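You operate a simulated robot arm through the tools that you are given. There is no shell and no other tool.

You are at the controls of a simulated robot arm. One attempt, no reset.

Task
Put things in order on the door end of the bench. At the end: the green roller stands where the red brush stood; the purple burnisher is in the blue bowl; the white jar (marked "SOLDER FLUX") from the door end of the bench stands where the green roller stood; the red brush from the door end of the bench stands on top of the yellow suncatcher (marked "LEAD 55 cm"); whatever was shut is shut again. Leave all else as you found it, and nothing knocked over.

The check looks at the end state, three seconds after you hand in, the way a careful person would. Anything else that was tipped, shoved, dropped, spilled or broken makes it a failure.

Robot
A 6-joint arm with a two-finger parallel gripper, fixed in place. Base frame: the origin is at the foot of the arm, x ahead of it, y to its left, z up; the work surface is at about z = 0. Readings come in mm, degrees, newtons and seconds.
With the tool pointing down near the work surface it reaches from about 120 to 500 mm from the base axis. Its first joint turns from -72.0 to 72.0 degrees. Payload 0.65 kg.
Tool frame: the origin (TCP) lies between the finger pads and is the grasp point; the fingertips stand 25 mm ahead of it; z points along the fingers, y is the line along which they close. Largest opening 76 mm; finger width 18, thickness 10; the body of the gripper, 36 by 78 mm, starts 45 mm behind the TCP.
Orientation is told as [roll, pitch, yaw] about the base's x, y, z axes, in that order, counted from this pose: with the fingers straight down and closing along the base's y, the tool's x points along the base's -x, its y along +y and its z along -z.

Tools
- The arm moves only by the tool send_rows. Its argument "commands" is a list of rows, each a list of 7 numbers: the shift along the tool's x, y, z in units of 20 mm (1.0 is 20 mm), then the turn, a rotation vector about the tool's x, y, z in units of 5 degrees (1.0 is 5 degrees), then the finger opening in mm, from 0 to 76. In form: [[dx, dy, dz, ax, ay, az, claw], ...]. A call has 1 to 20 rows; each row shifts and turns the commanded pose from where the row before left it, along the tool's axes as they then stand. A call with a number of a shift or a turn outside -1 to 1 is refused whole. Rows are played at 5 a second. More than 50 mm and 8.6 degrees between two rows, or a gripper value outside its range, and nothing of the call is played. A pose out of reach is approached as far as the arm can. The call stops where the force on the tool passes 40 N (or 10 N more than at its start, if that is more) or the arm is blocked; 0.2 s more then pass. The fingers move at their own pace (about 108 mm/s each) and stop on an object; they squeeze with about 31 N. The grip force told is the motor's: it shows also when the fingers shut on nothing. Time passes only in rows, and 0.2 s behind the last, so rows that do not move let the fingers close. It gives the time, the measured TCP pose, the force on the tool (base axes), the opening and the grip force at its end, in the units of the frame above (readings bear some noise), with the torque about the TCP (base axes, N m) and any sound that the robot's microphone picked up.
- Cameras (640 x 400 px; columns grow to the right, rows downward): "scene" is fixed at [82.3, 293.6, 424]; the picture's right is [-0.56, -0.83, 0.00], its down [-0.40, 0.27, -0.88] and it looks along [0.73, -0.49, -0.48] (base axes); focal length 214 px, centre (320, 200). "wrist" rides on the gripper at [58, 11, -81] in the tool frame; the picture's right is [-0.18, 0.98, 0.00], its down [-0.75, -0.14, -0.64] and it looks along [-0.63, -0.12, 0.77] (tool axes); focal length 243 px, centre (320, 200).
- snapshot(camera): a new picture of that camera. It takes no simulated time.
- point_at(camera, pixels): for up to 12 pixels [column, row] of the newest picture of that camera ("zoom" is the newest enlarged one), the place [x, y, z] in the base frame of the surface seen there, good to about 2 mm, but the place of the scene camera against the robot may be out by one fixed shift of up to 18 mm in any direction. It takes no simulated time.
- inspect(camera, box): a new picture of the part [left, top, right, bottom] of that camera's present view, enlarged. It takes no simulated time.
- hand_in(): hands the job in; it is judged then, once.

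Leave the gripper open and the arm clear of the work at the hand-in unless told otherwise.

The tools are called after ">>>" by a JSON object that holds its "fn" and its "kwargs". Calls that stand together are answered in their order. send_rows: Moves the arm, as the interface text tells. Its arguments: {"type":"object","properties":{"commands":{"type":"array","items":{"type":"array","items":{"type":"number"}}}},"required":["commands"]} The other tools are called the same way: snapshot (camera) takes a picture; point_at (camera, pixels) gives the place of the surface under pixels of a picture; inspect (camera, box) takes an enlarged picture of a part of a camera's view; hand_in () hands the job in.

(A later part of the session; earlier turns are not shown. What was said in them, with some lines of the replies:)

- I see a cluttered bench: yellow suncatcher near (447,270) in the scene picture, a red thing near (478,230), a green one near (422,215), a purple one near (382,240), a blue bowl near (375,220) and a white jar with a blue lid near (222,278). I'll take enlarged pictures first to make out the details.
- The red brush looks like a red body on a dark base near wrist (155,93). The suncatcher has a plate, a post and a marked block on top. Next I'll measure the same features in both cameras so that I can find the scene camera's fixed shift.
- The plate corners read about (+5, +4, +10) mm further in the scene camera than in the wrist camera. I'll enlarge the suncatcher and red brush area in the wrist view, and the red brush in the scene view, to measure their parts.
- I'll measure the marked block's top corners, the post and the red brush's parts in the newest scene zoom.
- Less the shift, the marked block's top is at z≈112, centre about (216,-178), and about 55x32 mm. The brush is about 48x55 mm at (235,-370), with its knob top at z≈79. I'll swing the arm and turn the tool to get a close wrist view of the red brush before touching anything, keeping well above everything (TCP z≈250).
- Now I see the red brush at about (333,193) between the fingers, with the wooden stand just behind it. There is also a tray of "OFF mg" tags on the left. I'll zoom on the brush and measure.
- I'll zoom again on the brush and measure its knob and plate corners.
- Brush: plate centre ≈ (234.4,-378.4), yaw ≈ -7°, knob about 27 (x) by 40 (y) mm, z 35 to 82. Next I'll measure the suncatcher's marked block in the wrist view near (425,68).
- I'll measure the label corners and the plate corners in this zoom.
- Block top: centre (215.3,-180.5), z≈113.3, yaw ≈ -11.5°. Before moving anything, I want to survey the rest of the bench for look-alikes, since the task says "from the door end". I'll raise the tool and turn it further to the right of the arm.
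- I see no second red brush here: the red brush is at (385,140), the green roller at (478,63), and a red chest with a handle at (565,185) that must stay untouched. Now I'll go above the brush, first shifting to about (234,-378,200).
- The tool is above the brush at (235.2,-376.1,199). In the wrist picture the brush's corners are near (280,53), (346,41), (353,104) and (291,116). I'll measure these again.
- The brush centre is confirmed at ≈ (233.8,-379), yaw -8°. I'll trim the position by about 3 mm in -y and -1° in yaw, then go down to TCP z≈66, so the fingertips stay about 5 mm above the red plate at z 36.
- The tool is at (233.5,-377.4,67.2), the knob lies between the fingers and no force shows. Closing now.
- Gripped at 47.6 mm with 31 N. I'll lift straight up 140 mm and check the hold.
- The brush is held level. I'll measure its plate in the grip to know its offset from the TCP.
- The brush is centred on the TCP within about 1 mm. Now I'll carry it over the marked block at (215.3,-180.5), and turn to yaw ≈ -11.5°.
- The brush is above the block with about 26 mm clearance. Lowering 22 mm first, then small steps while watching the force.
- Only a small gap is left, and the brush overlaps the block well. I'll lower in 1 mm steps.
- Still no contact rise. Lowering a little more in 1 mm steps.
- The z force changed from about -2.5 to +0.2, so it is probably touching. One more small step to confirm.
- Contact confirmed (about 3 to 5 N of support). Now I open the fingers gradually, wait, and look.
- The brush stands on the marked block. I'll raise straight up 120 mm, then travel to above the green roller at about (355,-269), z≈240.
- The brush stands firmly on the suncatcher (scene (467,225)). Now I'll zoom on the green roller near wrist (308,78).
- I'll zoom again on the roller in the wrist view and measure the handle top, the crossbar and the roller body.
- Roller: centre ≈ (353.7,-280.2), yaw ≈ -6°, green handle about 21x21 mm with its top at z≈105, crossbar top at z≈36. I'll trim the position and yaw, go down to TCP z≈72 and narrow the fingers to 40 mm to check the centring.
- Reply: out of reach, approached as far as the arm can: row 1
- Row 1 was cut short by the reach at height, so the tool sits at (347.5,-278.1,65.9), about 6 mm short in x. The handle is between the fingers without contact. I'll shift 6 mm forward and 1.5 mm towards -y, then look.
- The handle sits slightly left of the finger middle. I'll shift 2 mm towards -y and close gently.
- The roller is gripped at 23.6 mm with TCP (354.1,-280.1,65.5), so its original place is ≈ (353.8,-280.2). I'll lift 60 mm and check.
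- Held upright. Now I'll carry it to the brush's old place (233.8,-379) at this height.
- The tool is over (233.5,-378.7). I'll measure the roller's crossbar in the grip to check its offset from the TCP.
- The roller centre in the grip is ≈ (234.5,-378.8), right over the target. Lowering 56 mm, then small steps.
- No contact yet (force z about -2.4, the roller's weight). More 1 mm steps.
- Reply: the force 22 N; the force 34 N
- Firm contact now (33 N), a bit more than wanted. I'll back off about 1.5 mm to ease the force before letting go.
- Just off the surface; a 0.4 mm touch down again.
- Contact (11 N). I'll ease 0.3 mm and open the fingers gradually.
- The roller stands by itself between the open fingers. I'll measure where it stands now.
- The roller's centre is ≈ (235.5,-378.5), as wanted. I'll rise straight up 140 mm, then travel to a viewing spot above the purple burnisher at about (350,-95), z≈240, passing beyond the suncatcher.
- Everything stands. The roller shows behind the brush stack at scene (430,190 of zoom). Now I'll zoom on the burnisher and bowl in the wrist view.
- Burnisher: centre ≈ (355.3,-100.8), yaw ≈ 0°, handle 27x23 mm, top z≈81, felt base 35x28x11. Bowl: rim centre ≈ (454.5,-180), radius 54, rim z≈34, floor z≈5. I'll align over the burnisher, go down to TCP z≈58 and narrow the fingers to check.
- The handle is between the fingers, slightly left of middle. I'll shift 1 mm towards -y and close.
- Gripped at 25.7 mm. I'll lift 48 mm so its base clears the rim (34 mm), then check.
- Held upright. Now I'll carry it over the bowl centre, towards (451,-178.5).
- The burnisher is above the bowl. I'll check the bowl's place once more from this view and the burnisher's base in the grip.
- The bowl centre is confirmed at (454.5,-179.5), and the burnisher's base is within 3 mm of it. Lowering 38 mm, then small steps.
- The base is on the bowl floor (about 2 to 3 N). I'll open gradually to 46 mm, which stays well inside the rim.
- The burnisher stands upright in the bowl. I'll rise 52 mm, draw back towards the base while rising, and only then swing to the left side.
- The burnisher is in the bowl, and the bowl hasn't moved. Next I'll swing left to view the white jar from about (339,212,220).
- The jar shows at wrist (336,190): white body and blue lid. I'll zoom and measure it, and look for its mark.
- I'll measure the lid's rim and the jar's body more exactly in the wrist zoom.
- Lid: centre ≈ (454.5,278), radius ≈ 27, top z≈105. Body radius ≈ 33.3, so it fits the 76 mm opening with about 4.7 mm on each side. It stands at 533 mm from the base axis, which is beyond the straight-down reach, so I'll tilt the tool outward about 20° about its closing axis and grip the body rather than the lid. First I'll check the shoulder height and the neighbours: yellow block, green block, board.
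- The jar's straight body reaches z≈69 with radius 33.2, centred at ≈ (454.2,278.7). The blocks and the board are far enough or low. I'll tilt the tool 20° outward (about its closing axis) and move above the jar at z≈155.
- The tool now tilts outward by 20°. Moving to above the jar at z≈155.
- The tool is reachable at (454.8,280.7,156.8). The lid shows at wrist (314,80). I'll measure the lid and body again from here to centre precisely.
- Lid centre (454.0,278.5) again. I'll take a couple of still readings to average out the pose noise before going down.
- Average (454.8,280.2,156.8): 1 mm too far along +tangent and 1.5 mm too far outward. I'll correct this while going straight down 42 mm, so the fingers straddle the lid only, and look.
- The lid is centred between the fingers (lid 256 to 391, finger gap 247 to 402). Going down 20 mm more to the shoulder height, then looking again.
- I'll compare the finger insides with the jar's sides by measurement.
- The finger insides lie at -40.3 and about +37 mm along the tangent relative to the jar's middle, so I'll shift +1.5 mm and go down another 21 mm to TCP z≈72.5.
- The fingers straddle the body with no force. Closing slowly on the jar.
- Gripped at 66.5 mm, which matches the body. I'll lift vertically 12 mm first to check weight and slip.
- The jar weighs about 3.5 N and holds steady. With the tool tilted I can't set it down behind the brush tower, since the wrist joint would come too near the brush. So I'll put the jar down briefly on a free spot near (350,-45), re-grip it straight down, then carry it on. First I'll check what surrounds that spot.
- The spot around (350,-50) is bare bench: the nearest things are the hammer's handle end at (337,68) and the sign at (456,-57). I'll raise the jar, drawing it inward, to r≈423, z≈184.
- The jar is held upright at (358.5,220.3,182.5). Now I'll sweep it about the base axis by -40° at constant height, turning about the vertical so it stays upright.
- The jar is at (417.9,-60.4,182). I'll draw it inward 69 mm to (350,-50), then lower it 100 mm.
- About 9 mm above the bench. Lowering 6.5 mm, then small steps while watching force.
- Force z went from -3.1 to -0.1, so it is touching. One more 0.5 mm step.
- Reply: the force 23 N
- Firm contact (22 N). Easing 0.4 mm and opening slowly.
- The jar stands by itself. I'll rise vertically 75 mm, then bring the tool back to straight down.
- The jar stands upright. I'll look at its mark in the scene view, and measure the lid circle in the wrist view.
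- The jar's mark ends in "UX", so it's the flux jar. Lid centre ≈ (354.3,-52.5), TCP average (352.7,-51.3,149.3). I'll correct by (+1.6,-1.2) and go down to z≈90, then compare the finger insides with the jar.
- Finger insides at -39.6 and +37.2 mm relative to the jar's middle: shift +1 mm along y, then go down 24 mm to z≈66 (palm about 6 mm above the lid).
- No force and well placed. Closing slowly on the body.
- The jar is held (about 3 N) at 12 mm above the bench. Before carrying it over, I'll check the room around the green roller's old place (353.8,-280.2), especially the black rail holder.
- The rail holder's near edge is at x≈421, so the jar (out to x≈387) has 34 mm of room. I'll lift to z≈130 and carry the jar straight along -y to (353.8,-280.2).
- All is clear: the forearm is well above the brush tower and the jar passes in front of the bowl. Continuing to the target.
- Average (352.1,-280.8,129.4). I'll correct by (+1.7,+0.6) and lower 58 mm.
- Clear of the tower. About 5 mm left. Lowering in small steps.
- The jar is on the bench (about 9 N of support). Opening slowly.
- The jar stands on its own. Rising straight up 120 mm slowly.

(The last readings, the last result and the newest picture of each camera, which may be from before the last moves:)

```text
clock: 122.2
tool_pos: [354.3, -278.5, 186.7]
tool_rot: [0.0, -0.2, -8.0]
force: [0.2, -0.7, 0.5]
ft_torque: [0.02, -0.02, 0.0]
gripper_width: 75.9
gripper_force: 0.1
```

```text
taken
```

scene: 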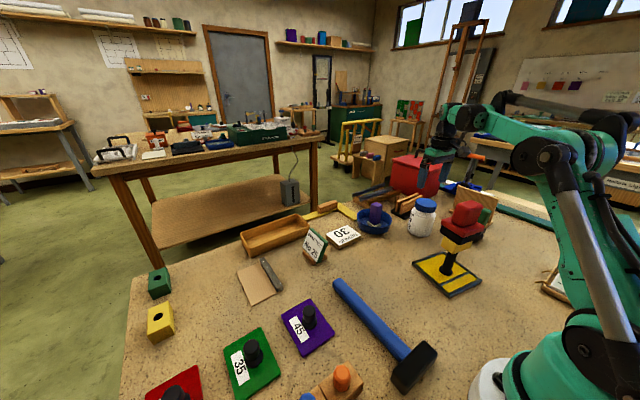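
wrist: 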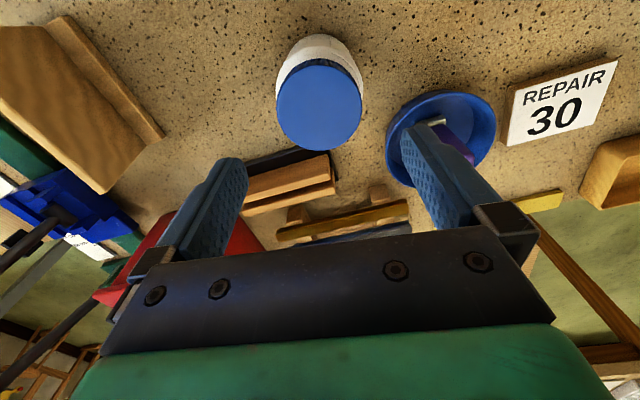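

The jar stands in the roller's old place. I'll verify its position and read its mark in the scene view.

>>> {"fn": "point_at", "kwargs": {"camera": "wrist", "pixels": [[278, 108], [360, 104], [320, 149], [290, 135], [350, 132], [292, 78], [346, 76], [316, 66]]}}

>>> {"fn": "inspect", "kwargs": {"camera": "scene", "box": [395, 185, 455, 250]}}

```text
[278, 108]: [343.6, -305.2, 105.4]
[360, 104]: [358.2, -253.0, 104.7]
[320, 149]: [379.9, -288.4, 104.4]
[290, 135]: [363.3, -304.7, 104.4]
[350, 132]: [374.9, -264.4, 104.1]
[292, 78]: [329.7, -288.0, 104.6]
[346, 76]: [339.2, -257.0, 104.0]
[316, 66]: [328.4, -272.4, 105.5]
```

```text
6.15 times, centred on (425, 218) of scene
```

zoom: 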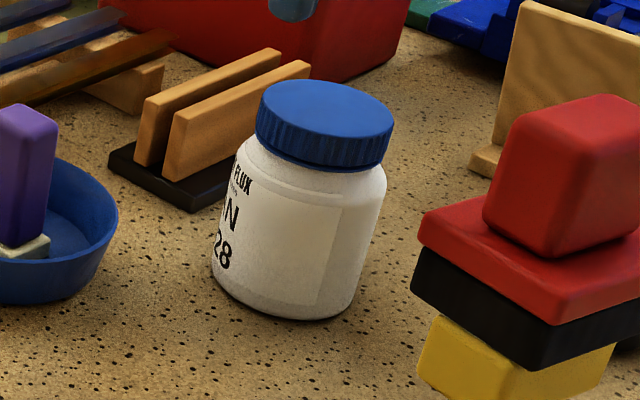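

The mark reads "...FLUX"; jar centre ≈ (354.3,-279.3), as wanted. Now I'll swing the arm away along +y while rising (not over the brush tower), with the gripper open.

>>> {"fn": "send_rows", "kwargs": {"commands": [[0.124, 0.88, -0.5, 0, 0, 0, 76], [0.124, 0.88, -0.5, 0, 0, 0, 76], [0.124, 0.88, -0.5, 0, 0, 0, 76], [0.124, 0.88, -0.5, 0, 0, 0, 76], [0.124, 0.88, -0.5, 0, 0, 0, 76], [0.124, 0.88, -0.5, 0, 0, 0, 76], [0.124, 0.88, -0.5, 0, 0, 0, 76], [0.124, 0.88, -0.5, 0, 0, 0, 76], [0.124, 0.88, -0.5, 0, 0, 0, 76], [0.124, 0.88, -0.5, 0, 0, 0, 76], [0, 0, 0, 0, 0, 0, 76]]}}

>>> {"fn": "send_rows", "kwargs": {"commands": [[0.826, -0.135, -0.4375, 0, 0, 0, 76], [0.826, -0.135, -0.4375, 0, 0, 0, 76], [0.826, -0.135, -0.4375, 0, 0, 0, 76], [0.826, -0.135, -0.4375, 0, 0, 0, 76], [0.826, -0.135, -0.4375, 0, 0, 0, 76], [0.826, -0.135, -0.4375, 0, 0, 0, 76], [0.826, -0.135, -0.4375, 0, 0, 0, 76], [0.826, -0.135, -0.4375, 0, 0, 0, 76], [0, 0, 0, 0, 0, -0.8, 76], [0, 0, 0, 0, 0, -0.8, 76], [0, 0, 0, 0, 0, 0, 76]]}}

>>> {"fn": "snapshot", "kwargs": {"camera": "wrist"}}

>>> {"fn": "snapshot", "kwargs": {"camera": "scene"}}

```text
clock: 124.6
tool_pos: [355.1, -102.0, 285.0]
tool_rot: [0.0, -0.2, -8.1]
force: [-0.3, 0.8, 0.8]
ft_torque: [0.01, -0.03, 0.01]
gripper_width: 75.8
gripper_force: 0.0
```

```text
clock: 127.0
tool_pos: [219.2, -105.3, 356.0]
tool_rot: [0.0, -0.2, -0.1]
force: [0.0, 1.0, -0.4]
ft_torque: [-0.02, 0.02, 0.02]
gripper_width: 76.2
gripper_force: 0.1
```

```text
taken
```

wrist: 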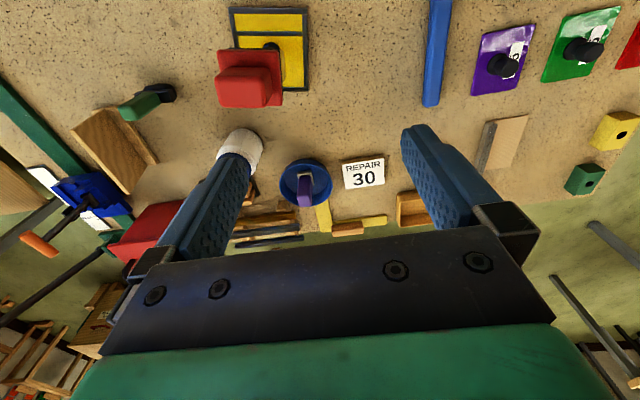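

```text
taken
```

scene: 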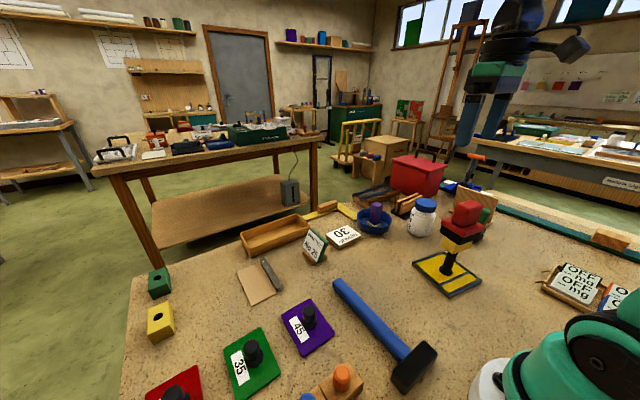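

All pieces stand. I'll compare the final state with the first pictures using the same boxes, to be sure that the suncatcher, bowl and neighbours haven't shifted.

>>> {"fn": "inspect", "kwargs": {"camera": "scene", "box": [400, 190, 520, 300]}}

>>> {"fn": "inspect", "kwargs": {"camera": "scene", "box": [340, 170, 520, 300]}}

>>> {"fn": "inspect", "kwargs": {"camera": "scene", "box": [120, 200, 360, 350]}}

>>> {"fn": "inspect", "kwargs": {"camera": "wrist", "box": [90, 0, 330, 200]}}

```text
3.64 times, centred on (460, 245) of scene
```

zoom: 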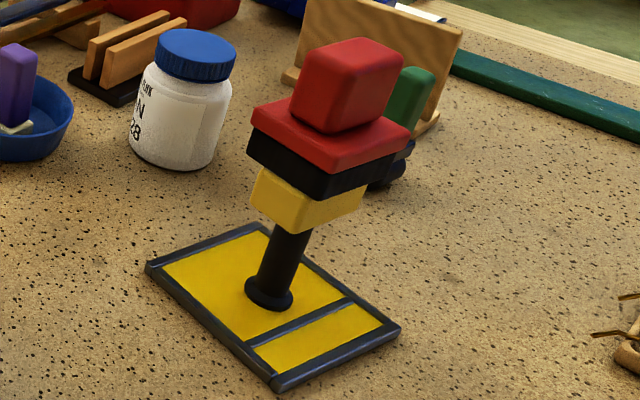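

```text
3.08 times, centred on (430, 235) of scene
```

zoom: 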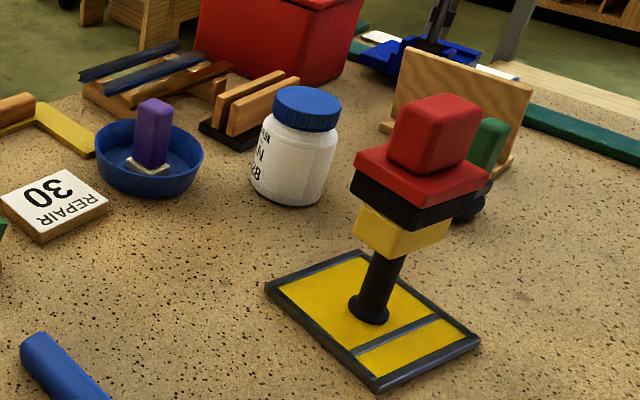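

```text
2.67 times, centred on (240, 275) of scene
```

zoom: 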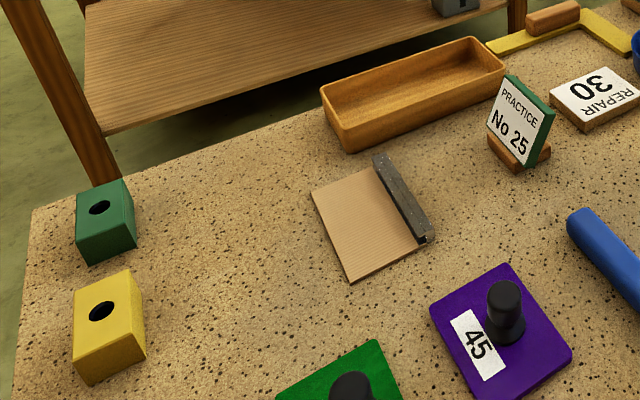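

```text
2.00 times, centred on (210, 100) of wrist
```

zoom: 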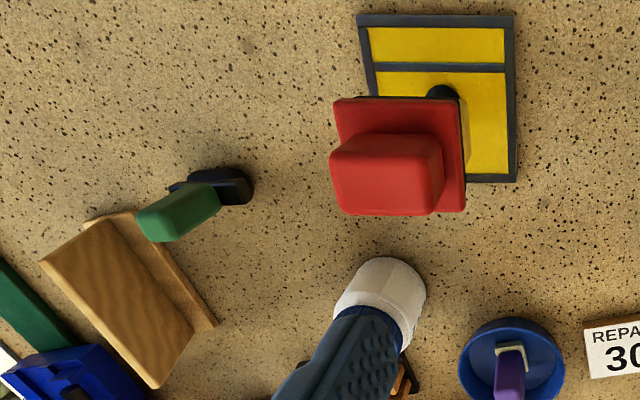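

The suncatcher plate, bowl, signs and board sit in the same pixels as at the start. One last check: that the roller stands upright at the brush's place.

>>> {"fn": "point_at", "kwargs": {"camera": "zoom", "pixels": [[160, 225], [180, 212], [235, 185], [205, 195], [250, 185], [395, 180], [400, 110]]}}

```text
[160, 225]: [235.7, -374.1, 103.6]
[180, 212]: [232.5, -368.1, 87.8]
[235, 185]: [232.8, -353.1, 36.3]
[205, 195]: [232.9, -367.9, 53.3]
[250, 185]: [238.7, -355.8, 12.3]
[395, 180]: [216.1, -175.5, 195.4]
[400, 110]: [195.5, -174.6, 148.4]
```

The roller's top is at z≈104 above its base, so it is upright at (235,-379). The brush sits on the marked block (top z≈195), the jar is in the roller's place, the burnisher is in the bowl, and the jar's lid is still on. The gripper is open and the arm is clear. Handing in.

>>> {"fn": "hand_in", "kwargs": {}}

```text
The job is handed in.
```

I've handed in the job. The last pictures before hand-in showed everything in place, but no result of the check has come back.

- **Red brush:** it stands on the marked block at the top of the yellow suncatcher. The suncatcher's plate hasn't moved.
- **Green roller:** it stands upright within about 2 mm of where the brush was.
- **White jar:** it stands about 1 mm from where the roller was, with its lid still on. I could read only the end of its mark, "FLUX". It was the only white jar I saw on the bench.
- **Purple burnisher:** it stands upright in the blue bowl.
- **Shut things:** I opened nothing.
- **Everything else:** nothing else I could see in the pictures had shifted from where it was at the start.

I couldn't reach the jar with the tool pointing straight down, so I picked it up with the tool tilted. I then set it down briefly on a bare patch of bench near (353,-51) to re-grip it before carrying it over.

I left the arm back at its starting pose, with the gripper open and clear of the work.
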